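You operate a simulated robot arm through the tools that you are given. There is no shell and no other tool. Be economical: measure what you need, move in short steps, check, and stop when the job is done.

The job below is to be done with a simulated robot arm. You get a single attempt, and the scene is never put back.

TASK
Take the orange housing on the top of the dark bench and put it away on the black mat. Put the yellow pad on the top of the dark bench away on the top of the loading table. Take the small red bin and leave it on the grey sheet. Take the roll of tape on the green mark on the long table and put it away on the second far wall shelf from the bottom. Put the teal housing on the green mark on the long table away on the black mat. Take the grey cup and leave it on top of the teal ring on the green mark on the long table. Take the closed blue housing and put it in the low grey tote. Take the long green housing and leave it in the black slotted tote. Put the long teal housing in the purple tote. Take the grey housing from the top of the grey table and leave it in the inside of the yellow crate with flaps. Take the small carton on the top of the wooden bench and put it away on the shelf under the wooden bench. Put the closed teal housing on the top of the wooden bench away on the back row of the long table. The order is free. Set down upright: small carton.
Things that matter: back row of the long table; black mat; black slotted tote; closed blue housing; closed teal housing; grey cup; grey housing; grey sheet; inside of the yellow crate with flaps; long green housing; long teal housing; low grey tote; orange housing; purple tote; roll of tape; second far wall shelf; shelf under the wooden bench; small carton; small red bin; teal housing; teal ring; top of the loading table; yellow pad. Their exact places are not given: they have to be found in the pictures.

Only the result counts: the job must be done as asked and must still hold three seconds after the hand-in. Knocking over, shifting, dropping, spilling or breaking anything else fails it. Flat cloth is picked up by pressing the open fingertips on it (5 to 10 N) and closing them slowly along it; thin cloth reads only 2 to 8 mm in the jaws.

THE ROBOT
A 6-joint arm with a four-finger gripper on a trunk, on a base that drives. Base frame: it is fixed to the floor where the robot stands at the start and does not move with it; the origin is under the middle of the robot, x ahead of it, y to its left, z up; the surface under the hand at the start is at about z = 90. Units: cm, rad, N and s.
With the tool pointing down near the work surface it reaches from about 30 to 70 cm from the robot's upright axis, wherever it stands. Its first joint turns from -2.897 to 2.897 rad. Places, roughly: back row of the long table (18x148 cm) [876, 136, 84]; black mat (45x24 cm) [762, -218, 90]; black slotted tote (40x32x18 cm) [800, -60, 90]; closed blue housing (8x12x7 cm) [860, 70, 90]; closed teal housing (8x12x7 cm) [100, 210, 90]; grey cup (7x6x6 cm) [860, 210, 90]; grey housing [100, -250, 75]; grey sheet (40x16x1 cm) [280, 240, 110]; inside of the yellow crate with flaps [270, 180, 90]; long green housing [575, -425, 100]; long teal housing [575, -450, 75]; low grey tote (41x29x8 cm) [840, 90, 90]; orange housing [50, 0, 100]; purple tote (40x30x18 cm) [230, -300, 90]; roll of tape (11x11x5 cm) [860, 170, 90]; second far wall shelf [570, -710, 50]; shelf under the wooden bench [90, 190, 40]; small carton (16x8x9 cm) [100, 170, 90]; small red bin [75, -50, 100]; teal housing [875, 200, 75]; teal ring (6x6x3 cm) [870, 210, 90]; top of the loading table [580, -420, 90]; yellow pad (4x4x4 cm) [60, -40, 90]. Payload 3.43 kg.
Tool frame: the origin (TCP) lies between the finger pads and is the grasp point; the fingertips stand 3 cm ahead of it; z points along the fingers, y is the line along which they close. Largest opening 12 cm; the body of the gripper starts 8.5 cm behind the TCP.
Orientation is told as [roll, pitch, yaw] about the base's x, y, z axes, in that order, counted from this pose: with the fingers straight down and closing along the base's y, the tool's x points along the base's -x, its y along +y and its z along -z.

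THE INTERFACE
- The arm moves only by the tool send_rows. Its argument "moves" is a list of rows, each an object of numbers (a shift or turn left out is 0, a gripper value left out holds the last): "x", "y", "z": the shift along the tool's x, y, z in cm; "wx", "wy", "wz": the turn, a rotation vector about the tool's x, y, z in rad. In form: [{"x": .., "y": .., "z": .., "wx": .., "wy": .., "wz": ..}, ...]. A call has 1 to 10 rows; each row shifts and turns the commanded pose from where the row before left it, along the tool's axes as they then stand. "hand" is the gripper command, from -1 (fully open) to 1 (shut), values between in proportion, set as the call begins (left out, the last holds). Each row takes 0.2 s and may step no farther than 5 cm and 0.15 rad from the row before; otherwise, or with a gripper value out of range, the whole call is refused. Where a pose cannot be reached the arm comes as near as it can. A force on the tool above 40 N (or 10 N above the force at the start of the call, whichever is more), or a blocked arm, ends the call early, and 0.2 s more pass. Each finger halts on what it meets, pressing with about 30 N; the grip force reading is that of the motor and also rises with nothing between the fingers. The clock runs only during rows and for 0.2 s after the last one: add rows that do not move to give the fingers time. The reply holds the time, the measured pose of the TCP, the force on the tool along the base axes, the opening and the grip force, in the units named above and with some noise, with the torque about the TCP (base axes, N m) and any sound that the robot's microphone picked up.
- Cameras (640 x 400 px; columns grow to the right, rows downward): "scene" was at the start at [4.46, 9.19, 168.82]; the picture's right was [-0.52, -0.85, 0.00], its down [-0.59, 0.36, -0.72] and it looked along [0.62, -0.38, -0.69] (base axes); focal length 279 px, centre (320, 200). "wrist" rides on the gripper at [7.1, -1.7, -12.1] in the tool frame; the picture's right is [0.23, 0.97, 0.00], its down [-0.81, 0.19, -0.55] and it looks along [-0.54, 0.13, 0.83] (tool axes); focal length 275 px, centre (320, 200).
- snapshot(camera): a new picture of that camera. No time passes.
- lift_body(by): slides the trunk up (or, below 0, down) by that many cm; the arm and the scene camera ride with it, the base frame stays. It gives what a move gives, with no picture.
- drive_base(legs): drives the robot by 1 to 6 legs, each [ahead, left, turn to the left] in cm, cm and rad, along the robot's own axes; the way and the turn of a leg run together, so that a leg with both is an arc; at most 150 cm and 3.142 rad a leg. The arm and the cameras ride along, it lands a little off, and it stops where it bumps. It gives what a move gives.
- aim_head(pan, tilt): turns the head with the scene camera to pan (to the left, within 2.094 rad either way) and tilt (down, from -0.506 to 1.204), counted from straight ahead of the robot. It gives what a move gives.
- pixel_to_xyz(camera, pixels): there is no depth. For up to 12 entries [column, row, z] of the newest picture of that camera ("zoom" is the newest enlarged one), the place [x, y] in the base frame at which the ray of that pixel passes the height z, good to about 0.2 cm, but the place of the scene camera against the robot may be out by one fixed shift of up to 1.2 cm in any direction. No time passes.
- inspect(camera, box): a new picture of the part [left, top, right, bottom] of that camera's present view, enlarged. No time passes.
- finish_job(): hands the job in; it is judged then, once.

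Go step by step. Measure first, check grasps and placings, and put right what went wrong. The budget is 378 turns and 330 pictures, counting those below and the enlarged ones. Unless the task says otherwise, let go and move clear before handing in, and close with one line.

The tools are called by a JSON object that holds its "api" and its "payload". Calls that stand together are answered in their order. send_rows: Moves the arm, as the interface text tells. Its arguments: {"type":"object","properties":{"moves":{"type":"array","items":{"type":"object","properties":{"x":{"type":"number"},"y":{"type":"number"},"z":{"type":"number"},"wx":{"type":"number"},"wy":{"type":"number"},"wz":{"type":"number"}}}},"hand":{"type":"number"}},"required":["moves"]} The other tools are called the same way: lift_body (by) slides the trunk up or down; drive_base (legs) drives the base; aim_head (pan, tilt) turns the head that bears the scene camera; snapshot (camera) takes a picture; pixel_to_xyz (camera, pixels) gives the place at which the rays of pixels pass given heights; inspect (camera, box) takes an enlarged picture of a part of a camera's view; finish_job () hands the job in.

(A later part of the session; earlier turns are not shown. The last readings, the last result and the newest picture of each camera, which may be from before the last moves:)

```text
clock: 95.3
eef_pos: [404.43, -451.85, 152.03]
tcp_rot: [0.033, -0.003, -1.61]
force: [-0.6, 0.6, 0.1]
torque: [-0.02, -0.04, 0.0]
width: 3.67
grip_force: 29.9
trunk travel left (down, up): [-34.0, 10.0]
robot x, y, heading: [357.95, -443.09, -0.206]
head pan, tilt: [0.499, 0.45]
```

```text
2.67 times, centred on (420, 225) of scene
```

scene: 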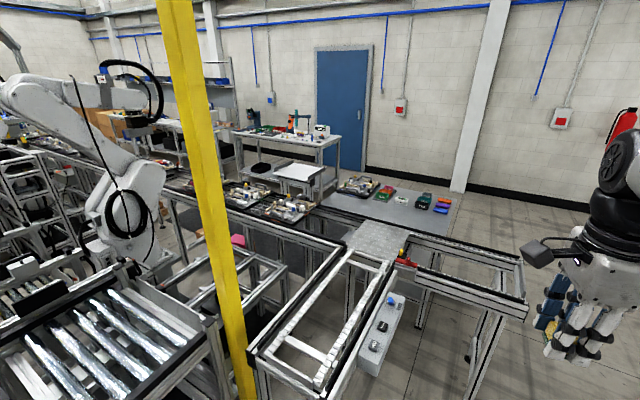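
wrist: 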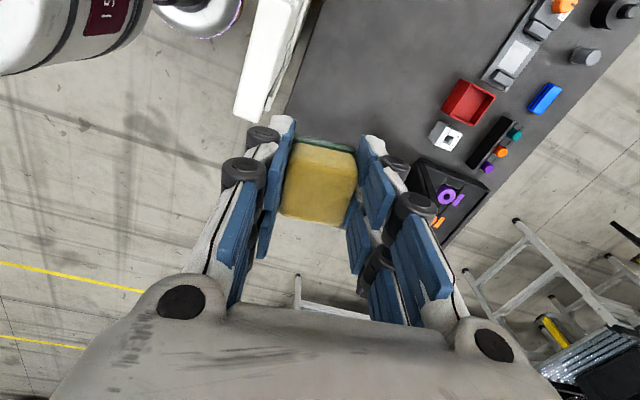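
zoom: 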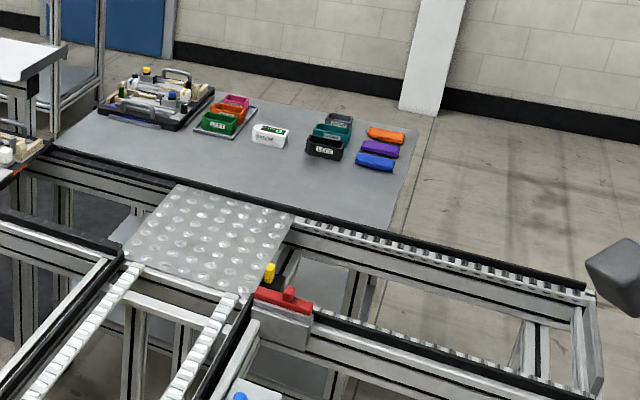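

{"api": "pixel_to_xyz", "payload": {"camera": "scene", "pixels": [[457, 192, 0], [400, 180, 0], [540, 212, 0], [387, 198, 86], [375, 193, 86], [422, 207, 86], [424, 199, 86], [440, 213, 86]]}}

{"api": "drive_base", "payload": {"legs": [[0, -40, -0.03], [0, -40, 0], [150, 0, 0], [150, 0, 0]]}}

{"api": "aim_head", "payload": {"pan": 1.2, "tilt": 0.6}}

{"api": "snapshot", "payload": {"camera": "scene"}}

```text
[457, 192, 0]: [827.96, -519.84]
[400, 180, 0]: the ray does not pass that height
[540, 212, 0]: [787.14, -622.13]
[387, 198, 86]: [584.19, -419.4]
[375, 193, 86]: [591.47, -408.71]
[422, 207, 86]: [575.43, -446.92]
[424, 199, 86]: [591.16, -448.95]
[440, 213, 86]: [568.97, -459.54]
```

```text
clock: 113.8
eef_pos: [676.6, -596.93, 152.0]
tcp_rot: [0.032, -0.002, -1.629]
force: [-0.2, 0.6, -0.9]
torque: [0.04, -0.01, 0.0]
width: 3.69
grip_force: 30.7
trunk travel left (down, up): [-34.0, 10.0]
robot x, y, heading: [629.98, -587.43, -0.224]
head pan, tilt: [0.499, 0.45]
```

```text
clock: 114.9
eef_pos: [676.61, -596.89, 152.06]
tcp_rot: [0.031, -0.001, -1.627]
force: [-0.7, 0.3, 0.1]
torque: [-0.04, 0.0, 0.02]
width: 3.68
grip_force: 29.9
trunk travel left (down, up): [-34.0, 10.0]
robot x, y, heading: [630.21, -587.38, -0.224]
head pan, tilt: [1.201, 0.6]
```

```text
293 pictures are left
```

scene: 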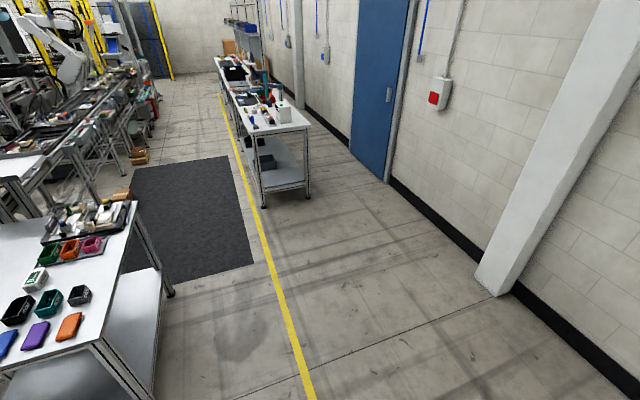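

The far side of the loading table is open. I go there, turn to face the table and look down at it.

{"api": "drive_base", "payload": {"legs": [[0, 92, 0], [0, 0, 1.565], [0, 0, 1.565]]}}

{"api": "aim_head", "payload": {"pan": 0.0, "tilt": 0.9}}

{"api": "snapshot", "payload": {"camera": "scene"}}

{"api": "snapshot", "payload": {"camera": "wrist"}}

```text
clock: 127.4
eef_pos: [604.62, -487.07, 152.02]
tcp_rot: [0.031, -0.002, 1.517]
force: [-0.3, 0.1, 0.0]
torque: [-0.02, 0.02, 0.04]
width: 3.67
grip_force: 29.8
trunk travel left (down, up): [-34.0, 10.0]
robot x, y, heading: [651.0, -496.55, 2.921]
head pan, tilt: [1.201, 0.6]
```

```text
clock: 128.8
eef_pos: [604.75, -487.27, 152.13]
tcp_rot: [0.032, -0.001, 1.518]
force: [-0.5, 0.2, -1.3]
torque: [0.0, 0.03, 0.0]
width: 3.69
grip_force: 30.4
trunk travel left (down, up): [-34.0, 10.0]
robot x, y, heading: [650.97, -496.43, 2.918]
head pan, tilt: [0.0, 0.901]
```

```text
292 pictures are left
```

scene: 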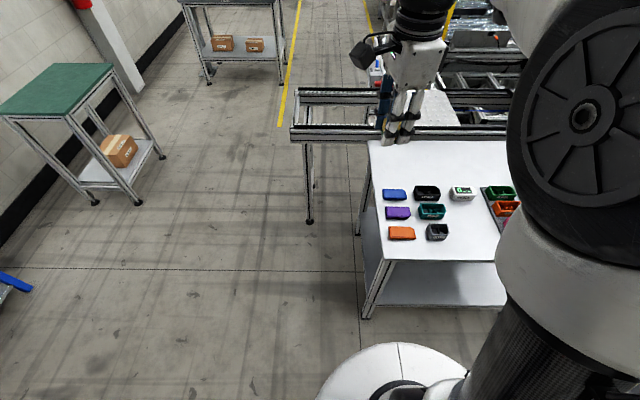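

```text
291 pictures are left
```

wrist: 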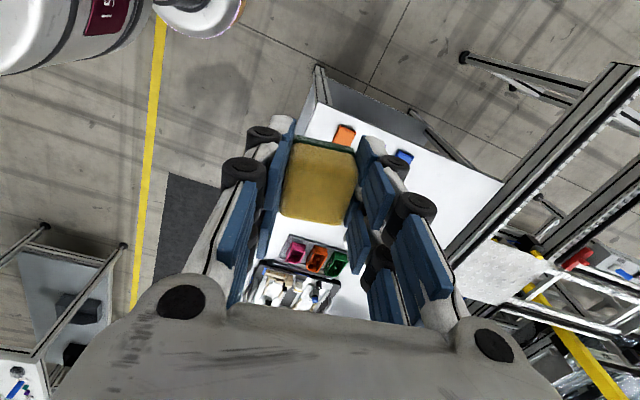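

{"api": "pixel_to_xyz", "payload": {"camera": "scene", "pixels": [[368, 142, 87], [385, 261, 87], [430, 165, 87], [470, 225, 87], [480, 250, 87], [427, 190, 90], [431, 211, 90], [500, 192, 90], [402, 234, 89], [437, 232, 90], [395, 195, 88], [505, 262, 87]]}}

{"api": "inspect", "payload": {"camera": "scene", "box": [360, 130, 520, 280]}}

```text
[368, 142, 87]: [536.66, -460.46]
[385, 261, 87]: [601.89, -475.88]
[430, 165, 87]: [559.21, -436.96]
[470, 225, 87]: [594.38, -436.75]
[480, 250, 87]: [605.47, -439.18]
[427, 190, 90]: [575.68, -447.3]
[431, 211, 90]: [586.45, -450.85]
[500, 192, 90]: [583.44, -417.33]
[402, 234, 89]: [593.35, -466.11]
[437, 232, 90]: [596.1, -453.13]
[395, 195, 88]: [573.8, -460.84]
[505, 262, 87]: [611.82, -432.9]
```

```text
2.67 times, centred on (440, 205) of scene
```

zoom: 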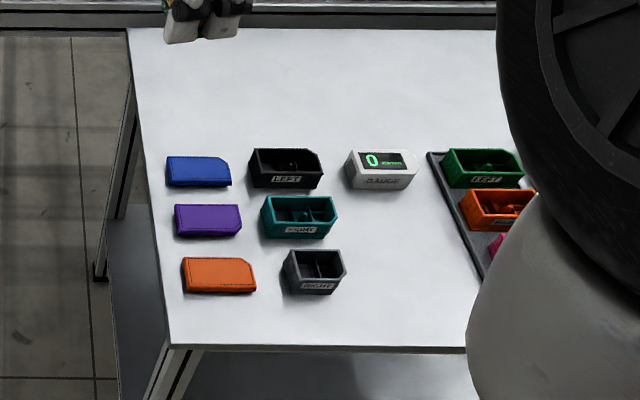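

I'll put the pad in the clear near strip at about (598,-437), so I shift right along the table.

{"api": "drive_base", "payload": {"legs": [[0, -45, 0], [10, 0, 0]]}}

{"api": "snapshot", "payload": {"camera": "wrist"}}

{"api": "snapshot", "payload": {"camera": "scene"}}

```text
clock: 132.3
eef_pos: [604.49, -441.96, 152.0]
tcp_rot: [0.031, -0.001, 1.519]
force: [-0.6, -0.4, -0.9]
torque: [0.03, -0.01, 0.01]
width: 3.7
grip_force: 30.0
trunk travel left (down, up): [-34.0, 10.0]
robot x, y, heading: [650.75, -451.04, 2.922]
head pan, tilt: [0.0, 0.901]
```

```text
289 pictures are left
```

wrist: 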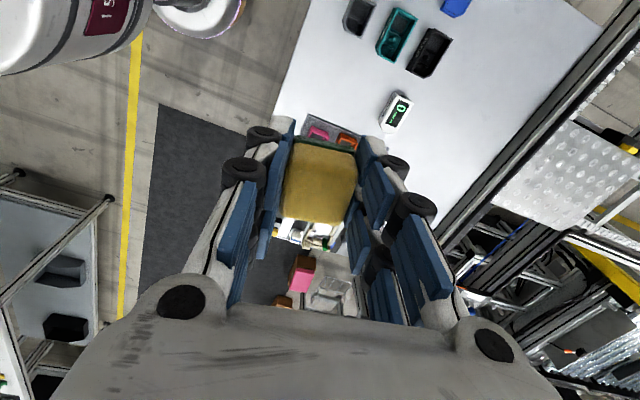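

```text
288 pictures are left
```

scene: 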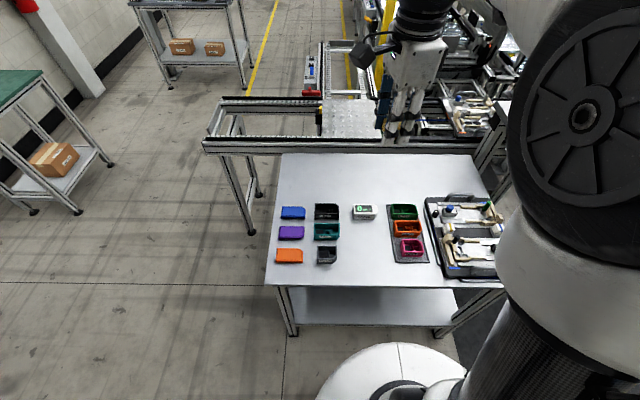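

{"api": "pixel_to_xyz", "payload": {"camera": "scene", "pixels": [[365, 245, 87], [365, 270, 87], [266, 284, 87], [283, 153, 87], [326, 262, 87], [410, 262, 87], [403, 211, 90]]}}

{"api": "pixel_to_xyz", "payload": {"camera": "wrist", "pixels": [[272, 116, 87], [298, 135, 87], [384, 125, 87], [360, 25, 87], [450, 220, 87]]}}

```text
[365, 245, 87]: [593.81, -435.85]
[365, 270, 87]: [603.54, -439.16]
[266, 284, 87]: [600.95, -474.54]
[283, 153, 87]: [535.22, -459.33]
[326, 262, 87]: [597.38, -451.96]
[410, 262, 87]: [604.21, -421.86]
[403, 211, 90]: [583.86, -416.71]
```

```text
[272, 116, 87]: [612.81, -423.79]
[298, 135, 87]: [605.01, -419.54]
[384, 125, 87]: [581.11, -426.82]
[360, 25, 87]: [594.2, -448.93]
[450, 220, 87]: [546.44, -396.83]
```

{"api": "send_rows", "payload": {"moves": [{"wx": 0.03}, {"y": 3.4, "x": -2.33}, {"y": 3.35, "x": -2.33}]}}

{"api": "lift_body", "payload": {"by": -34}}

{"api": "send_rows", "payload": {"moves": [{"z": 5}, {"z": 5}, {"z": 5}, {"z": 5}]}}

{"api": "snapshot", "payload": {"camera": "wrist"}}

```text
clock: 133.1
eef_pos: [598.05, -436.8, 151.98]
tcp_rot: [0.001, -0.003, 1.518]
force: [-1.2, 0.2, 0.0]
torque: [0.0, -0.03, 0.05]
width: 3.69
grip_force: 30.1
trunk travel left (down, up): [-34.0, 10.0]
robot x, y, heading: [650.87, -450.91, 2.924]
head pan, tilt: [0.0, 0.901]
```

```text
clock: 136.4
eef_pos: [598.14, -436.81, 118.13]
tcp_rot: [0.002, -0.002, 1.519]
force: [1.1, 0.2, -1.3]
torque: [-0.01, -0.01, 0.0]
width: 3.71
grip_force: 30.0
trunk travel left (down, up): [0.0, 44.0]
robot x, y, heading: [650.75, -451.2, 2.922]
head pan, tilt: [0.0, 0.901]
```

```text
clock: 137.4
eef_pos: [597.91, -436.63, 97.93]
tcp_rot: [0.001, -0.002, 1.52]
force: [-0.2, 0.4, 0.1]
torque: [0.0, 0.01, 0.01]
width: 3.68
grip_force: 29.8
trunk travel left (down, up): [0.0, 44.0]
robot x, y, heading: [651.17, -451.34, 2.924]
head pan, tilt: [0.0, 0.901]
```

```text
287 pictures are left
```

wrist: 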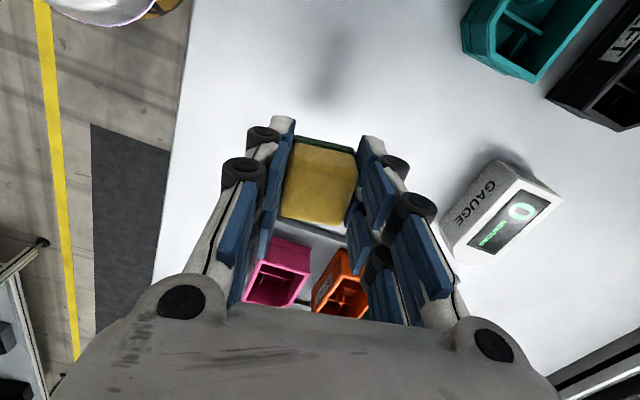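

The tray edge lies close on the +y side, so I shift 2 cm away from it and lower until contact.

{"api": "send_rows", "payload": {"moves": [{"x": 2}, {"z": 3}, {"z": 1.5}, {"z": 1}, {"z": 0.7}, {"z": 0.5}]}}

```text
clock: 138.8
eef_pos: [597.91, -438.75, 91.35]
tcp_rot: [0.001, -0.002, 1.519]
force: [0.6, -0.6, -0.1]
torque: [0.0, 0.02, 0.0]
width: 3.7
grip_force: 29.7
trunk travel left (down, up): [0.0, 44.0]
robot x, y, heading: [650.75, -451.12, 2.924]
head pan, tilt: [0.0, 0.901]
```

{"api": "send_rows", "payload": {"moves": [{"z": 0.4}, {"z": 0.4}, {"z": 0.4}, {"z": 0.4}, {"z": 0.4}]}}

```text
clock: 140.0
eef_pos: [597.93, -438.69, 89.84]
tcp_rot: [0.007, -0.002, 1.519]
force: [2.3, 0.1, 20.8]
torque: [-0.08, -0.31, -0.02]
width: 3.72
grip_force: 30.0
trunk travel left (down, up): [0.0, 44.0]
robot x, y, heading: [650.99, -451.11, 2.916]
head pan, tilt: [0.0, 0.901]
```

Contact: the pad is on the table, whose top is near z 86.4. I release and lift.

{"api": "send_rows", "payload": {"moves": [{"z": -0.3}, {}, {}, {}], "hand": 0.0}}

{"api": "send_rows", "payload": {"moves": [{"z": -5}, {"z": -5}, {"z": -5}]}}

{"api": "snapshot", "payload": {"camera": "wrist"}}

```text
clock: 141.0
eef_pos: [597.9, -438.74, 89.72]
tcp_rot: [0.001, 0.001, 1.518]
force: [0.0, 0.9, 1.0]
torque: [0.0, -0.01, 0.01]
width: 5.99
grip_force: 0.1
trunk travel left (down, up): [0.0, 44.0]
robot x, y, heading: [651.31, -451.35, 2.92]
head pan, tilt: [0.0, 0.901]
```

```text
clock: 141.8
eef_pos: [597.91, -438.77, 104.78]
tcp_rot: [0.001, -0.001, 1.518]
force: [-0.3, -0.2, 0.8]
torque: [-0.01, 0.0, -0.01]
width: 6.01
grip_force: 0.0
trunk travel left (down, up): [0.0, 44.0]
robot x, y, heading: [651.51, -451.01, 2.927]
head pan, tilt: [0.0, 0.901]
```

```text
286 pictures are left
```

wrist: 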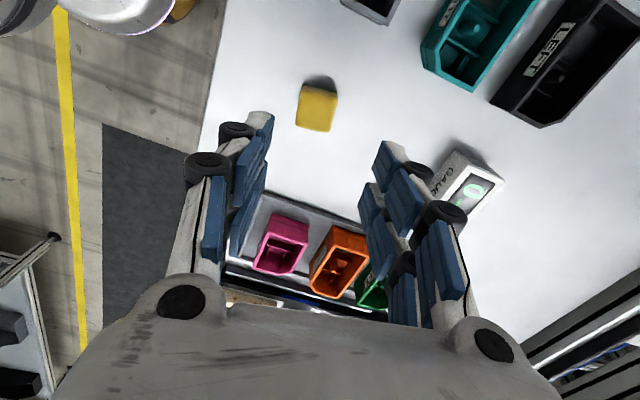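

The yellow pad stands on the table. Next is the long green housing in the tray; I move over to look at it.

{"api": "send_rows", "payload": {"moves": [{"z": -4}, {"y": 3.65, "x": -2.8}, {"y": 3.65, "x": -2.8}, {"y": 3.65, "x": -2.8}, {"y": 3.65, "x": -2.8}]}}

{"api": "snapshot", "payload": {"camera": "wrist"}}

{"api": "snapshot", "payload": {"camera": "scene"}}

```text
clock: 143.0
eef_pos: [587.7, -428.49, 107.64]
tcp_rot: [0.0, -0.001, 1.517]
force: [-0.3, 0.1, -0.3]
torque: [-0.03, -0.08, 0.0]
width: 5.95
grip_force: 0.1
out of reach, approached as far as the arm can: row 5
trunk travel left (down, up): [0.0, 44.0]
robot x, y, heading: [650.92, -451.25, 2.926]
head pan, tilt: [0.0, 0.901]
```

```text
285 pictures are left
```

wrist: 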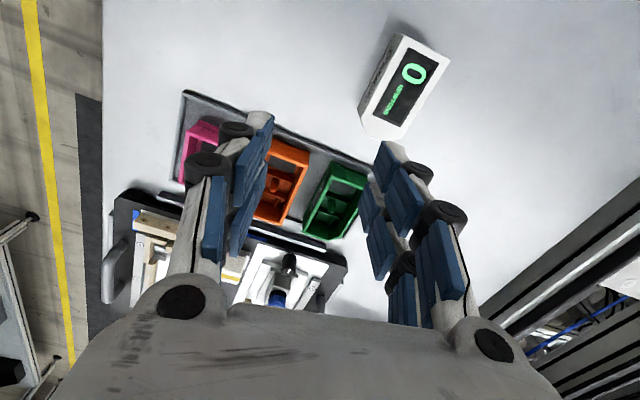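

```text
284 pictures are left
```

scene: 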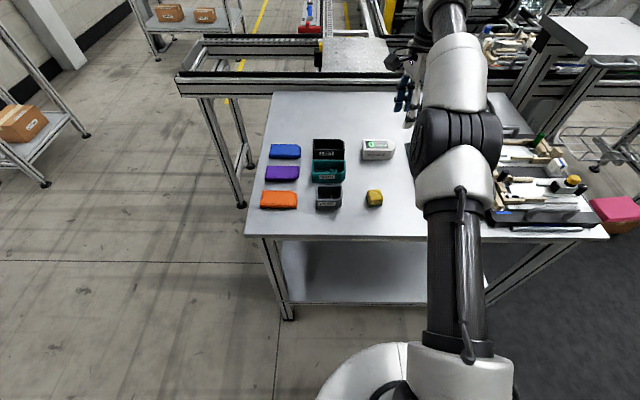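

{"api": "inspect", "payload": {"camera": "wrist", "box": [260, 130, 420, 260]}}

{"api": "pixel_to_xyz", "payload": {"camera": "wrist", "pixels": [[332, 161, 91], [368, 180, 91], [338, 240, 91], [303, 222, 91], [335, 198, 91]]}}

{"api": "drive_base", "payload": {"legs": [[0, -27, 0], [6, 0, 0]]}}

```text
3.08 times, centred on (340, 195) of wrist
```

zoom: 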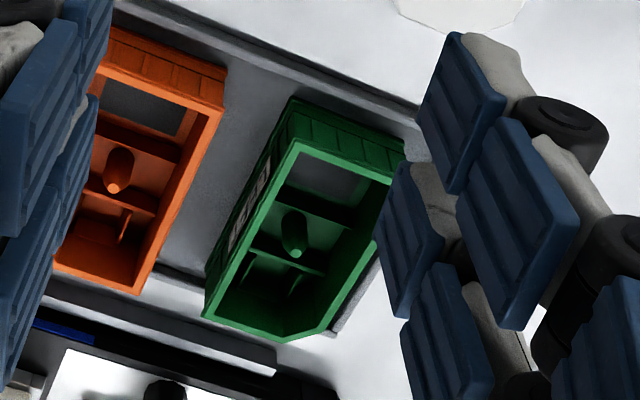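

```text
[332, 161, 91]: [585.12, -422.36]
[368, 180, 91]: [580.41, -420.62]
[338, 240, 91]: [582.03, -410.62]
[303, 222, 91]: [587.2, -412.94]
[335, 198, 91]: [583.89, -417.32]
```

```text
clock: 145.5
eef_pos: [587.5, -400.97, 107.79]
tcp_rot: [0.002, -0.002, 1.52]
force: [-0.9, -0.3, -0.7]
torque: [0.0, -0.04, 0.0]
width: 6.03
grip_force: 0.1
trunk travel left (down, up): [0.0, 44.0]
robot x, y, heading: [651.05, -423.51, 2.926]
head pan, tilt: [0.0, 0.901]
```

{"api": "send_rows", "payload": {"moves": [{"z": -4}, {"z": -4}, {"x": 4.4, "y": 0.5, "wz": 0.047}, {"x": 4.4, "y": 0.5, "wz": 0.047}, {"x": 4.4, "y": 0.5, "wz": 0.047}, {"x": 4.4, "y": 0.5, "wz": 0.047}], "hand": 0.5}}

{"api": "snapshot", "payload": {"camera": "wrist"}}

```text
clock: 146.9
eef_pos: [585.98, -419.28, 112.75]
tcp_rot: [0.003, -0.001, 1.333]
force: [1.3, -1.4, 0.5]
torque: [0.0, 0.05, -0.01]
width: 3.0
grip_force: 0.0
out of reach, approached as far as the arm can: row 1, 2, 6
trunk travel left (down, up): [0.0, 44.0]
robot x, y, heading: [651.11, -423.5, 2.924]
head pan, tilt: [0.0, 0.901]
```

```text
282 pictures are left
```

wrist: 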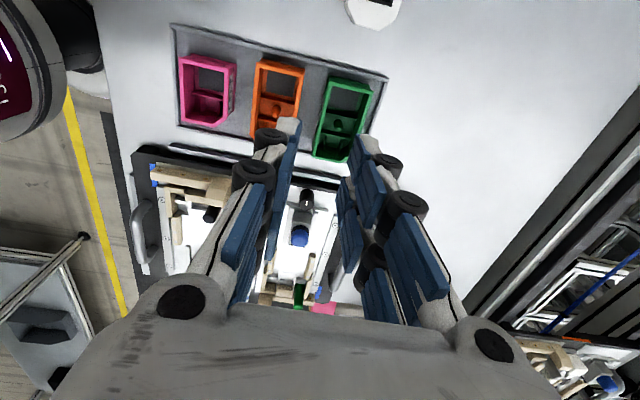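

{"api": "inspect", "payload": {"camera": "wrist", "box": [290, 60, 410, 170]}}

{"api": "pixel_to_xyz", "payload": {"camera": "wrist", "pixels": [[328, 80, 92], [372, 91, 92], [353, 162, 92], [315, 153, 92]]}}

```text
3.64 times, centred on (350, 115) of wrist
```

zoom: 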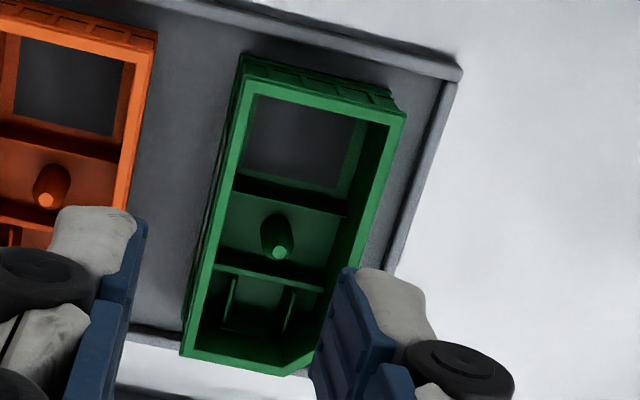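

```text
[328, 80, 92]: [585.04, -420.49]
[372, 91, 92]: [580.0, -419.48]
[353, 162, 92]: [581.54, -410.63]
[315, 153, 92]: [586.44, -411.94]
```

I centre the jaws over the green housing (centre about (583.4,-416)), open to 6.5 cm, and lower to check.

{"api": "send_rows", "payload": {"moves": [{"x": -2.6, "y": 3.3}, {"z": 5}, {"z": 5}, {"z": 3}], "hand": -0.09}}

{"api": "snapshot", "payload": {"camera": "wrist"}}

```text
clock: 147.9
eef_pos: [585.93, -415.95, 98.51]
tcp_rot: [0.004, -0.001, 1.332]
force: [-0.4, -0.5, 0.0]
torque: [0.03, 0.02, 0.01]
width: 6.54
grip_force: 0.1
out of reach, approached as far as the arm can: row 1
trunk travel left (down, up): [0.0, 44.0]
robot x, y, heading: [650.86, -423.53, 2.922]
head pan, tilt: [0.0, 0.901]
```

```text
280 pictures are left
```

wrist: 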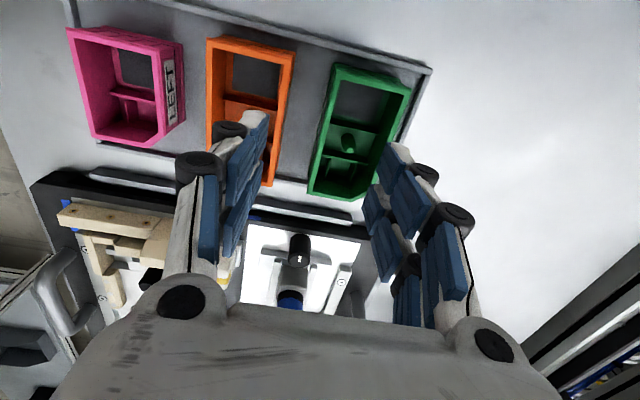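

The arm is at its reach limit, so I raise a little and drive 4 cm closer.

{"api": "send_rows", "payload": {"moves": [{"z": -4}]}}

{"api": "drive_base", "payload": {"legs": [[4, 0, 0]]}}

{"api": "snapshot", "payload": {"camera": "wrist"}}

```text
clock: 148.3
eef_pos: [585.85, -415.93, 102.37]
tcp_rot: [0.002, -0.001, 1.332]
force: [-0.6, -0.3, -0.3]
torque: [0.01, 0.03, -0.01]
width: 6.54
grip_force: 0.1
trunk travel left (down, up): [0.0, 44.0]
robot x, y, heading: [651.05, -423.64, 2.92]
head pan, tilt: [0.0, 0.901]
```

```text
clock: 149.2
eef_pos: [581.77, -415.08, 102.32]
tcp_rot: [0.001, -0.001, 1.332]
force: [-0.2, 0.7, -0.6]
torque: [-0.04, -0.02, -0.02]
width: 6.55
grip_force: 0.0
trunk travel left (down, up): [0.0, 44.0]
robot x, y, heading: [647.14, -422.61, 2.926]
head pan, tilt: [0.0, 0.901]
```

```text
279 pictures are left
```

wrist: 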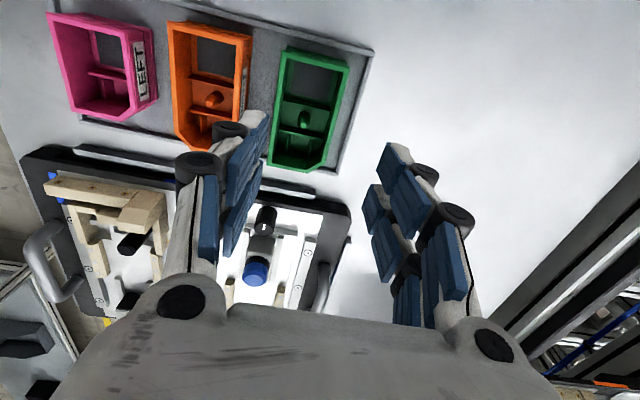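

{"api": "pixel_to_xyz", "payload": {"camera": "wrist", "pixels": [[288, 50, 91], [349, 66, 91], [322, 168, 91], [268, 163, 91], [251, 33, 91], [372, 50, 88], [335, 175, 88]]}}

```text
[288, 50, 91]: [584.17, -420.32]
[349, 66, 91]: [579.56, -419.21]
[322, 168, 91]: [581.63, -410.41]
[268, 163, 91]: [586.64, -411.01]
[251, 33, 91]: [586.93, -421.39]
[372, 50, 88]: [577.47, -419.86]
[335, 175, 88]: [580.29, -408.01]
```

{"api": "send_rows", "payload": {"moves": [{"y": -1.2, "x": -0.2}, {"z": 5}, {"z": 2}]}}

{"api": "snapshot", "payload": {"camera": "wrist"}}

```text
clock: 150.0
eef_pos: [583.08, -415.13, 95.45]
tcp_rot: [0.001, -0.002, 1.332]
force: [-1.0, 0.0, 0.3]
torque: [0.03, -0.03, 0.05]
width: 6.56
grip_force: 0.0
trunk travel left (down, up): [0.0, 44.0]
robot x, y, heading: [646.92, -422.44, 2.926]
head pan, tilt: [0.0, 0.901]
```

```text
278 pictures are left
```

wrist: 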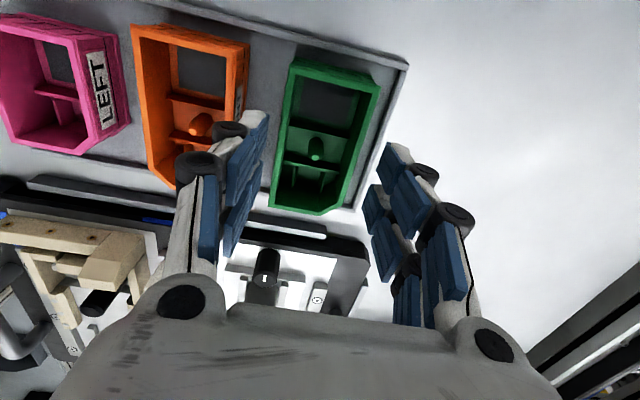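

The green rim lies evenly between the fingertips. I lower 3.2 cm and close.

{"api": "send_rows", "payload": {"moves": [{"z": 1.5}, {"z": 1}, {"z": 0.7}]}}

{"api": "send_rows", "payload": {"moves": [{}, {}, {}, {}], "hand": 1}}

{"api": "send_rows", "payload": {"moves": [{"z": -3}, {"z": -4}, {"z": -5}]}}

{"api": "snapshot", "payload": {"camera": "wrist"}}

```text
clock: 150.8
eef_pos: [583.03, -415.3, 92.1]
tcp_rot: [0.001, -0.003, 1.331]
force: [-0.4, 0.1, -1.2]
torque: [0.01, -0.02, 0.0]
width: 6.54
grip_force: 0.0
trunk travel left (down, up): [0.0, 44.0]
robot x, y, heading: [647.0, -422.31, 2.926]
head pan, tilt: [0.0, 0.901]
```

```text
clock: 151.8
eef_pos: [583.17, -415.15, 92.1]
tcp_rot: [0.003, -0.003, 1.331]
force: [0.1, -0.5, 0.2]
torque: [-0.01, -0.02, 0.03]
width: 5.35
grip_force: 29.7
trunk travel left (down, up): [0.0, 44.0]
robot x, y, heading: [647.06, -422.16, 2.922]
head pan, tilt: [0.0, 0.901]
```

```text
clock: 152.6
eef_pos: [583.36, -415.4, 104.2]
tcp_rot: [0.002, -0.002, 1.333]
force: [0.4, 0.1, -0.8]
torque: [0.03, 0.0, 0.0]
width: 5.36
grip_force: 30.7
trunk travel left (down, up): [0.0, 44.0]
robot x, y, heading: [646.85, -422.49, 2.925]
head pan, tilt: [0.0, 0.901]
```

```text
277 pictures are left
```

wrist: 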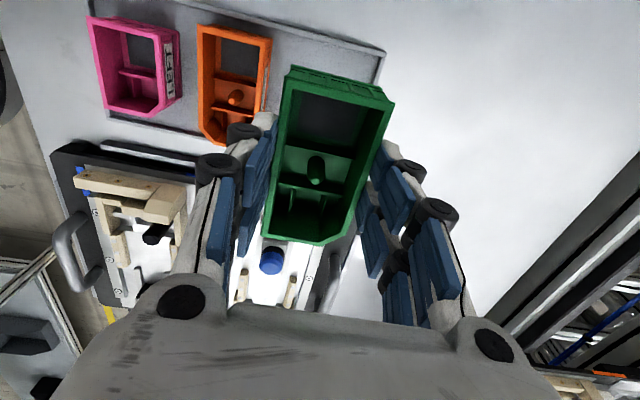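

The green housing is held (5.4 cm). I lift, pull in, back off and turn toward +v to look along the wall tables.

{"api": "lift_body", "payload": {"by": 34}}

{"api": "send_rows", "payload": {"moves": [{"y": -5}, {"y": -5}, {"y": -5}, {"y": -3}]}}

{"api": "drive_base", "payload": {"legs": [[-15, 0, 0], [0, 0, -1.58]]}}

{"api": "aim_head", "payload": {"pan": 0.3, "tilt": 0.4}}

{"api": "snapshot", "payload": {"camera": "scene"}}

{"api": "aim_head", "payload": {"pan": -0.7, "tilt": 0.5}}

{"api": "snapshot", "payload": {"camera": "scene"}}

```text
clock: 155.9
eef_pos: [583.25, -415.4, 138.07]
tcp_rot: [0.002, -0.001, 1.332]
force: [0.1, -0.3, -0.7]
torque: [-0.01, -0.01, 0.01]
width: 5.34
grip_force: 29.7
trunk travel left (down, up): [-34.0, 10.0]
robot x, y, heading: [647.5, -422.67, 2.923]
head pan, tilt: [0.0, 0.901]
```

```text
clock: 156.9
eef_pos: [600.98, -419.57, 138.16]
tcp_rot: [0.004, -0.003, 1.332]
force: [0.6, -0.1, -1.1]
torque: [0.03, 0.0, 0.02]
width: 5.34
grip_force: 30.0
trunk travel left (down, up): [-34.0, 10.0]
robot x, y, heading: [646.79, -422.3, 2.929]
head pan, tilt: [0.0, 0.901]
```

```text
clock: 162.1
eef_pos: [664.47, -379.5, 138.27]
tcp_rot: [0.002, -0.002, -0.239]
force: [0.4, 0.5, -0.9]
torque: [0.02, 0.03, 0.01]
width: 5.34
grip_force: 29.8
trunk travel left (down, up): [-34.0, 10.0]
robot x, y, heading: [661.6, -425.97, 1.353]
head pan, tilt: [0.0, 0.901]
```

```text
clock: 163.0
eef_pos: [664.56, -379.59, 138.28]
tcp_rot: [0.002, -0.001, -0.24]
force: [-0.4, 0.3, -1.2]
torque: [0.01, 0.04, -0.01]
width: 5.33
grip_force: 30.0
trunk travel left (down, up): [-34.0, 10.0]
robot x, y, heading: [660.9, -425.59, 1.348]
head pan, tilt: [0.3, 0.4]
```

```text
276 pictures are left
```

scene: 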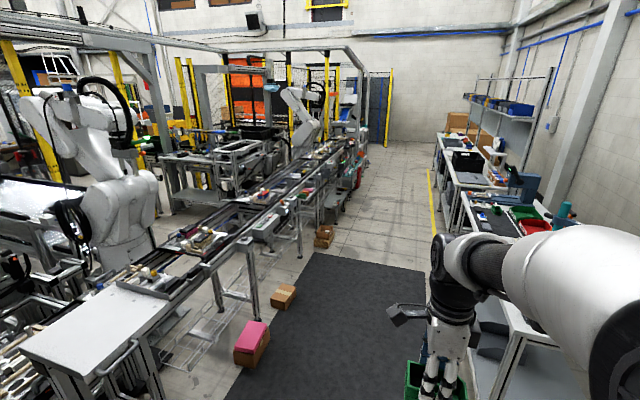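

```text
clock: 164.3
eef_pos: [664.46, -379.52, 138.24]
tcp_rot: [0.0, -0.001, -0.241]
force: [-0.8, -0.4, -1.1]
torque: [0.03, 0.02, 0.06]
width: 5.35
grip_force: 30.1
trunk travel left (down, up): [-34.0, 10.0]
robot x, y, heading: [661.28, -425.56, 1.352]
head pan, tilt: [-0.7, 0.499]
```

```text
275 pictures are left
```

scene: 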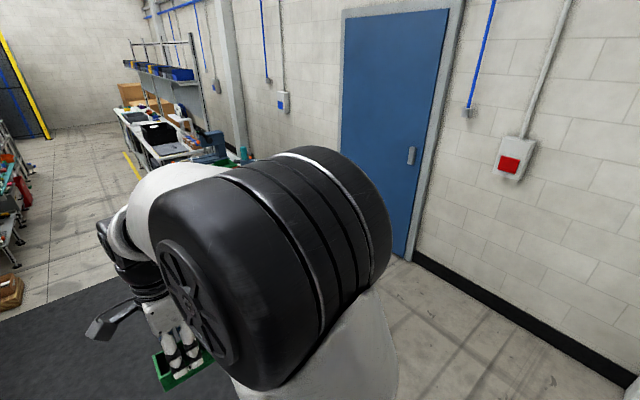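

{"api": "aim_head", "payload": {"pan": 0.25, "tilt": 0.4}}

{"api": "inspect", "payload": {"camera": "scene", "box": [360, 120, 600, 270]}}

{"api": "pixel_to_xyz", "payload": {"camera": "zoom", "pixels": [[190, 160, 90], [235, 60, 90], [300, 145, 90], [320, 260, 90], [370, 330, 90]]}}

```text
clock: 165.5
eef_pos: [664.42, -379.61, 138.32]
tcp_rot: [0.001, -0.002, -0.238]
force: [0.2, -0.1, -0.3]
torque: [0.01, -0.02, 0.0]
width: 5.32
grip_force: 30.1
trunk travel left (down, up): [-34.0, 10.0]
robot x, y, heading: [661.52, -425.58, 1.354]
head pan, tilt: [0.25, 0.4]
```

```text
2.67 times, centred on (480, 195) of scene
```

zoom: 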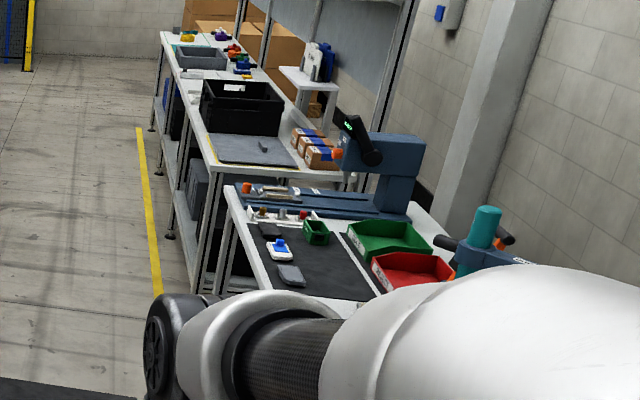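

```text
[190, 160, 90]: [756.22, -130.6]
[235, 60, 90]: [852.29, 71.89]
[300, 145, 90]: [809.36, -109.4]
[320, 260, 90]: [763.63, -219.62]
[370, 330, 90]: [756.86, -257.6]
```

The aisle is clear. I drive along it to stand in front of the black tote on the second table, then turn to face it.

{"api": "drive_base", "payload": {"legs": [[0, 18, -0.017], [130, 0, 0], [130, 0, 0], [128, 0, 0], [0, 0, -1.571]]}}

{"api": "aim_head", "payload": {"pan": 0.3, "tilt": 0.75}}

{"api": "snapshot", "payload": {"camera": "scene"}}

{"api": "snapshot", "payload": {"camera": "wrist"}}

```text
clock: 189.1
eef_pos: [782.83, -51.73, 138.29]
tcp_rot: [0.002, 0.0, -1.856]
force: [0.0, -0.4, -0.8]
torque: [0.02, -0.01, -0.02]
width: 5.34
grip_force: 30.0
trunk travel left (down, up): [-34.0, 10.0]
robot x, y, heading: [736.75, -46.67, -0.266]
head pan, tilt: [0.25, 0.4]
```

```text
clock: 189.9
eef_pos: [782.9, -51.72, 138.26]
tcp_rot: [0.002, -0.001, -1.858]
force: [0.6, -0.5, -1.4]
torque: [0.01, -0.01, 0.02]
width: 5.32
grip_force: 30.2
trunk travel left (down, up): [-34.0, 10.0]
robot x, y, heading: [736.83, -46.7, -0.269]
head pan, tilt: [0.3, 0.75]
```

```text
273 pictures are left
```

scene: 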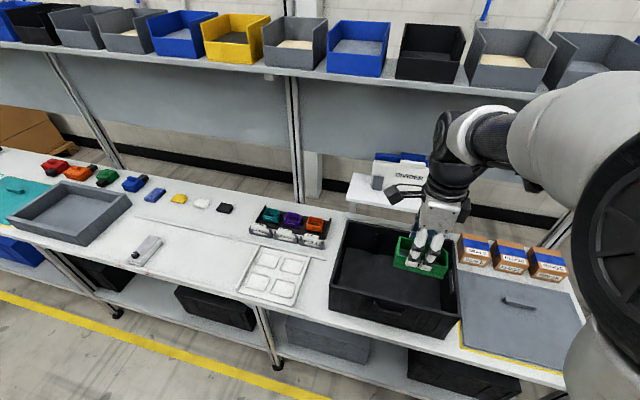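

```text
272 pictures are left
```

wrist: 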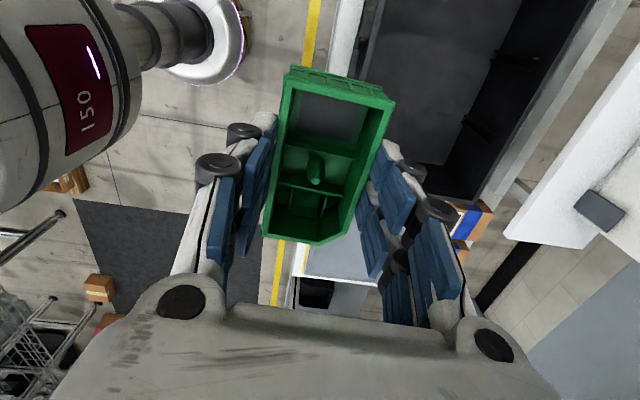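

{"api": "pixel_to_xyz", "payload": {"camera": "scene", "pixels": [[331, 287, 104], [460, 318, 104], [347, 222, 104], [330, 312, 87], [450, 338, 87], [395, 270, 88], [360, 265, 88]]}}

{"api": "pixel_to_xyz", "payload": {"camera": "wrist", "pixels": [[375, 0, 104], [415, 100, 88], [500, 100, 88], [590, 0, 104], [460, 60, 88]]}}

```text
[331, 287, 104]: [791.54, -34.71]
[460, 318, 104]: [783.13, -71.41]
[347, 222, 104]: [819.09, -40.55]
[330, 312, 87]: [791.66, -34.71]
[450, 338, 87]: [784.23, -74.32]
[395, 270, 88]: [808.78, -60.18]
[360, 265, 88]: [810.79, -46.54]
```

```text
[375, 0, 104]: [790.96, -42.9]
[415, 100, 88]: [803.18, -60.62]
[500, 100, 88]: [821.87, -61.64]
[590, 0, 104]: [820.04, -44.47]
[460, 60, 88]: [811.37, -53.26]
```

The tote spans about (783–819, -35…-80), with its rim near z 104. I move the housing over the tote's inside and lower.

{"api": "send_rows", "payload": {"moves": [{"y": 4}, {"y": 4}, {"y": 4}, {"y": 3.8}]}}

{"api": "lift_body", "payload": {"by": -24}}

{"api": "snapshot", "payload": {"camera": "wrist"}}

{"api": "snapshot", "payload": {"camera": "scene"}}

```text
clock: 190.9
eef_pos: [798.33, -56.18, 138.09]
tcp_rot: [0.0, -0.003, -1.857]
force: [0.9, 0.3, -1.5]
torque: [0.05, 0.05, 0.03]
width: 5.35
grip_force: 29.8
trunk travel left (down, up): [-34.0, 10.0]
robot x, y, heading: [736.95, -46.59, -0.265]
head pan, tilt: [0.3, 0.75]
```

```text
clock: 193.4
eef_pos: [798.04, -56.17, 114.3]
tcp_rot: [0.002, -0.002, -1.856]
force: [0.4, -0.2, -2.8]
torque: [-0.01, 0.01, 0.0]
width: 5.34
grip_force: 30.0
trunk travel left (down, up): [-10.0, 34.0]
robot x, y, heading: [737.25, -46.71, -0.271]
head pan, tilt: [0.3, 0.75]
```

```text
271 pictures are left
```

wrist: 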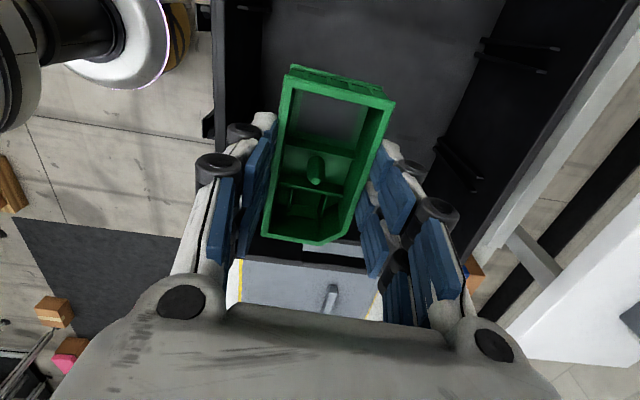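

```text
270 pictures are left
```

scene: 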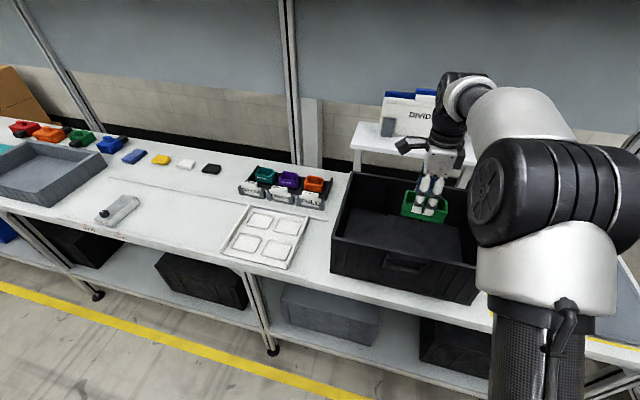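

The tote's right wall is close, so I shift 6 cm toward +y before lowering to the floor.

{"api": "send_rows", "payload": {"moves": [{"x": 4}, {"x": 3}, {"z": 5}, {"z": 5}, {"z": 3}, {"z": 3}]}}

{"api": "snapshot", "payload": {"camera": "wrist"}}

```text
clock: 194.8
eef_pos: [800.28, -49.41, 98.14]
tcp_rot: [0.002, -0.002, -1.857]
force: [-0.1, 0.3, -1.5]
torque: [0.03, -0.01, 0.0]
width: 5.35
grip_force: 30.2
trunk travel left (down, up): [-10.0, 34.0]
robot x, y, heading: [736.99, -46.68, -0.266]
head pan, tilt: [0.3, 0.75]
```

```text
269 pictures are left
```

wrist: 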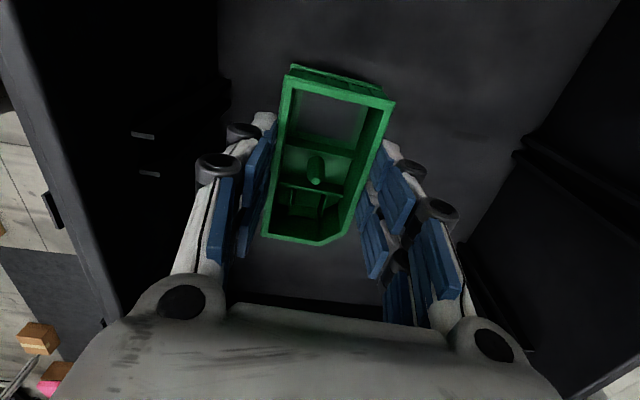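

{"api": "send_rows", "payload": {"moves": [{"z": 1.5}, {"z": 1.0}, {"z": 0.6}, {"z": 0.6}, {"z": 0.6}, {"z": 0.5}, {"z": 0.5}]}}

```text
clock: 196.4
eef_pos: [799.99, -49.5, 92.93]
tcp_rot: [0.0, -0.003, -1.858]
force: [-0.7, -0.4, -1.9]
torque: [0.0, 0.02, 0.04]
width: 5.35
grip_force: 30.6
trunk travel left (down, up): [-10.0, 34.0]
robot x, y, heading: [737.02, -46.62, -0.263]
head pan, tilt: [0.3, 0.75]
```

{"api": "send_rows", "payload": {"moves": [{"z": 0.5}, {"z": 0.4}, {"z": 0.4}, {"z": 0.4}, {"z": 0.4}, {"z": 0.4}]}}

```text
clock: 197.8
eef_pos: [800.15, -49.39, 90.7]
tcp_rot: [0.006, -0.001, -1.857]
force: [0.8, -0.9, 23.3]
torque: [-0.01, -0.01, -0.04]
width: 5.38
grip_force: 29.9
trunk travel left (down, up): [-10.0, 34.0]
robot x, y, heading: [737.22, -46.44, -0.268]
head pan, tilt: [0.3, 0.75]
```

The housing touches the tote floor. I release and rise.

{"api": "send_rows", "payload": {"moves": [{"z": -0.3}, {}, {}], "hand": -0.3}}

{"api": "send_rows", "payload": {"moves": [{"z": -5}, {"z": -5}, {"z": -5}, {"z": -5}]}}

{"api": "snapshot", "payload": {"camera": "wrist"}}

```text
clock: 198.6
eef_pos: [800.09, -49.42, 90.87]
tcp_rot: [0.0, -0.003, -1.856]
force: [0.2, -0.3, -0.3]
torque: [0.01, 0.0, -0.02]
width: 7.81
grip_force: 0.0
trunk travel left (down, up): [-10.0, 34.0]
robot x, y, heading: [736.64, -46.72, -0.262]
head pan, tilt: [0.3, 0.75]
```

```text
clock: 199.6
eef_pos: [799.91, -49.32, 110.91]
tcp_rot: [0.002, -0.002, -1.859]
force: [0.2, -0.5, -0.5]
torque: [0.01, -0.01, 0.0]
width: 7.83
grip_force: 0.1
trunk travel left (down, up): [-10.0, 34.0]
robot x, y, heading: [736.85, -46.73, -0.263]
head pan, tilt: [0.3, 0.75]
```

```text
268 pictures are left
```

wrist: 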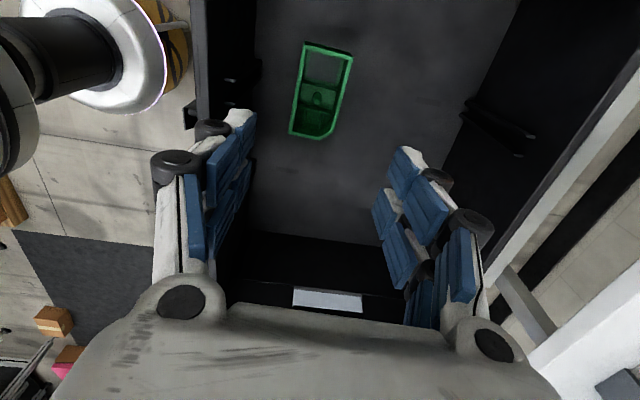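

The green housing lies in the tote. Next I go left along the wall table for the blue housing, cup and tape, arm raised and pulled in.

{"api": "send_rows", "payload": {"moves": [{"z": -5}, {"z": -5}, {"z": -4}, {"y": -5}, {"y": -5}, {"y": -5}]}}

{"api": "drive_base", "payload": {"legs": [[0, 0, 0.03], [0, 140, 0]]}}

{"api": "aim_head", "payload": {"pan": 0.35, "tilt": 0.65}}

{"api": "snapshot", "payload": {"camera": "scene"}}

{"api": "aim_head", "payload": {"pan": 1.0, "tilt": 0.65}}

{"api": "snapshot", "payload": {"camera": "scene"}}

```text
clock: 201.0
eef_pos: [785.63, -44.82, 124.7]
tcp_rot: [0.004, -0.003, -1.857]
force: [-0.5, -0.8, 0.1]
torque: [0.0, 0.01, -0.01]
width: 7.81
grip_force: 0.0
trunk travel left (down, up): [-10.0, 34.0]
robot x, y, heading: [736.64, -46.51, -0.265]
head pan, tilt: [0.3, 0.75]
```

```text
clock: 208.3
eef_pos: [817.26, 93.7, 124.6]
tcp_rot: [0.002, -0.002, -1.812]
force: [-0.4, 0.3, -0.1]
torque: [0.0, -0.01, 0.01]
width: 7.79
grip_force: 0.1
trunk travel left (down, up): [-10.0, 34.0]
robot x, y, heading: [768.4, 89.41, -0.222]
head pan, tilt: [0.3, 0.75]
```

```text
clock: 209.0
eef_pos: [817.34, 93.58, 124.57]
tcp_rot: [0.002, -0.002, -1.815]
force: [-0.8, -0.6, -0.4]
torque: [0.02, 0.0, -0.01]
width: 7.79
grip_force: 0.0
trunk travel left (down, up): [-10.0, 34.0]
robot x, y, heading: [768.65, 89.81, -0.219]
head pan, tilt: [0.351, 0.649]
```

```text
267 pictures are left
```

scene: 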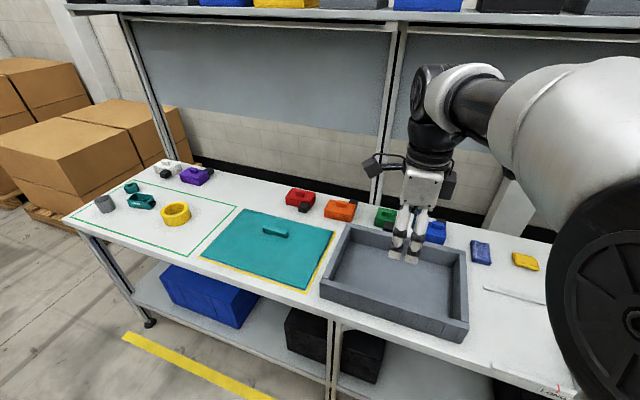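

```text
clock: 210.1
eef_pos: [817.32, 93.55, 124.6]
tcp_rot: [0.002, 0.0, -1.814]
force: [-0.3, -0.4, 0.4]
torque: [0.03, 0.01, 0.01]
width: 7.81
grip_force: 0.1
trunk travel left (down, up): [-10.0, 34.0]
robot x, y, heading: [768.46, 89.37, -0.217]
head pan, tilt: [1.0, 0.649]
```

```text
266 pictures are left
```

scene: 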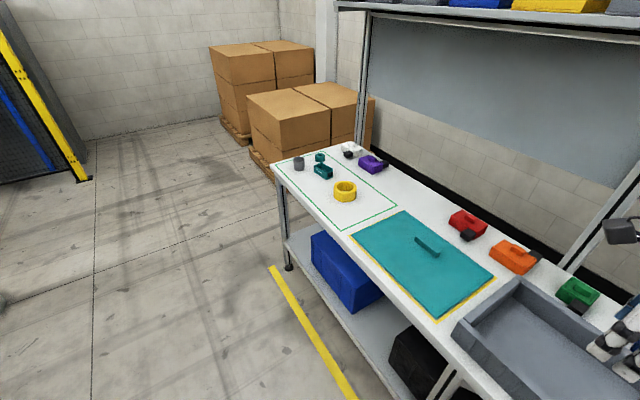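

{"api": "aim_head", "payload": {"pan": 0.1, "tilt": 0.65}}

{"api": "snapshot", "payload": {"camera": "scene"}}

{"api": "inspect", "payload": {"camera": "scene", "box": [160, 160, 480, 330]}}

```text
clock: 211.2
eef_pos: [817.34, 93.6, 124.63]
tcp_rot: [0.001, -0.001, -1.813]
force: [0.4, 0.4, -0.1]
torque: [0.01, 0.01, 0.03]
width: 7.78
grip_force: 0.0
trunk travel left (down, up): [-10.0, 34.0]
robot x, y, heading: [768.64, 89.68, -0.216]
head pan, tilt: [0.099, 0.649]
```

```text
265 pictures are left
```

scene: 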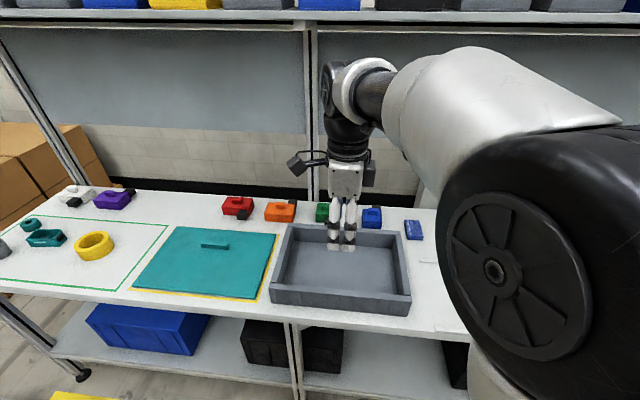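

```text
2.00 times, centred on (320, 245) of scene
```

zoom: 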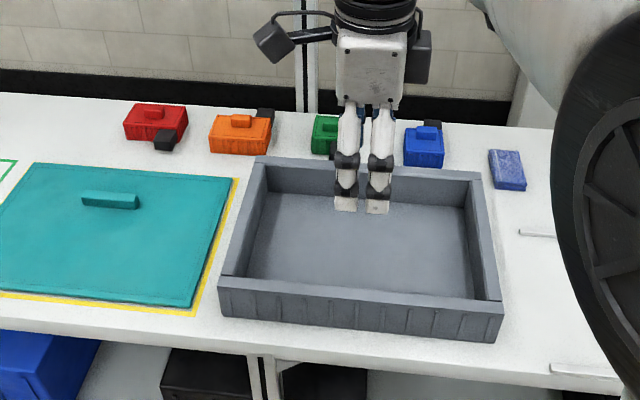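

{"api": "pixel_to_xyz", "payload": {"camera": "scene", "pixels": [[372, 217, 90], [362, 227, 86.5], [382, 228, 86.5], [414, 230, 88], [272, 302, 86.5], [409, 315, 86.5], [290, 225, 94], [400, 232, 94], [240, 207, 90], [280, 211, 90], [107, 304, 86.5], [93, 245, 90]]}}

{"api": "inspect", "payload": {"camera": "scene", "box": [280, 180, 440, 280]}}

```text
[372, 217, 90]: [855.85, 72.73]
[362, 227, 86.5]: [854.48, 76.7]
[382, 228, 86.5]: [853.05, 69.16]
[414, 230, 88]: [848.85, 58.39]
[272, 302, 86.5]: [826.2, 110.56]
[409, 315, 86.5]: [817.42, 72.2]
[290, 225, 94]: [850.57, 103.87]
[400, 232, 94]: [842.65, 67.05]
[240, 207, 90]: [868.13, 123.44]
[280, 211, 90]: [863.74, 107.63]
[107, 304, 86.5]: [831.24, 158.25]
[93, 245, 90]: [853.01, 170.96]
```

```text
4.00 times, centred on (360, 230) of scene
```

zoom: 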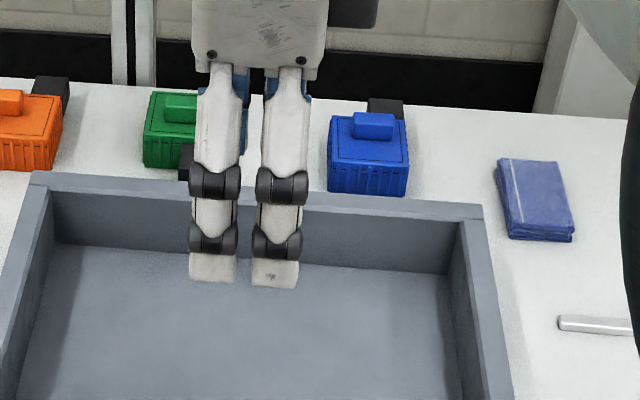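

{"api": "aim_head", "payload": {"pan": 0.6, "tilt": 1.2}}

{"api": "snapshot", "payload": {"camera": "scene"}}

{"api": "pixel_to_xyz", "payload": {"camera": "scene", "pixels": [[320, 200, 0], [320, 200, 40], [320, 360, 10], [320, 360, 0]]}}

```text
clock: 212.2
eef_pos: [817.29, 93.73, 124.57]
tcp_rot: [0.0, -0.002, -1.813]
force: [-1.3, 0.3, 0.0]
torque: [-0.02, 0.01, 0.02]
width: 7.78
grip_force: 0.1
trunk travel left (down, up): [-10.0, 34.0]
robot x, y, heading: [768.77, 89.68, -0.219]
head pan, tilt: [0.6, 1.201]
```

```text
262 pictures are left
```

scene: 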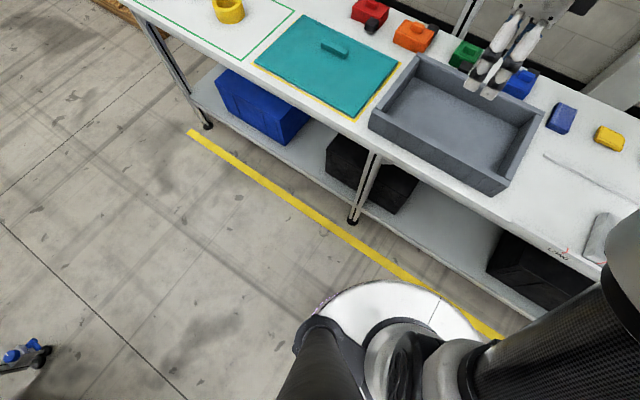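

```text
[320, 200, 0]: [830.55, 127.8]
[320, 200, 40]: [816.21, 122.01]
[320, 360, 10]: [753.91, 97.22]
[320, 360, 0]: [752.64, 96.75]
```

{"api": "pixel_to_xyz", "payload": {"camera": "scene", "pixels": [[385, 283, 10], [385, 283, 30], [385, 283, 45], [450, 300, 10], [450, 300, 45], [352, 222, 0], [400, 240, 20], [480, 282, 20], [506, 192, 86], [560, 258, 86], [300, 160, 86]]}}

```text
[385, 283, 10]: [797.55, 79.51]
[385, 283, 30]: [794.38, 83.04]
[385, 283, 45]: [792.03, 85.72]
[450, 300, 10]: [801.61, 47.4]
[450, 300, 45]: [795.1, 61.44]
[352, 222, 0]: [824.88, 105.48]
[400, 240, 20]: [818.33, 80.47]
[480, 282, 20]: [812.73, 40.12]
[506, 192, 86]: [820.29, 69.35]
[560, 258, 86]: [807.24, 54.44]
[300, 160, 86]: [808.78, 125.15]
```

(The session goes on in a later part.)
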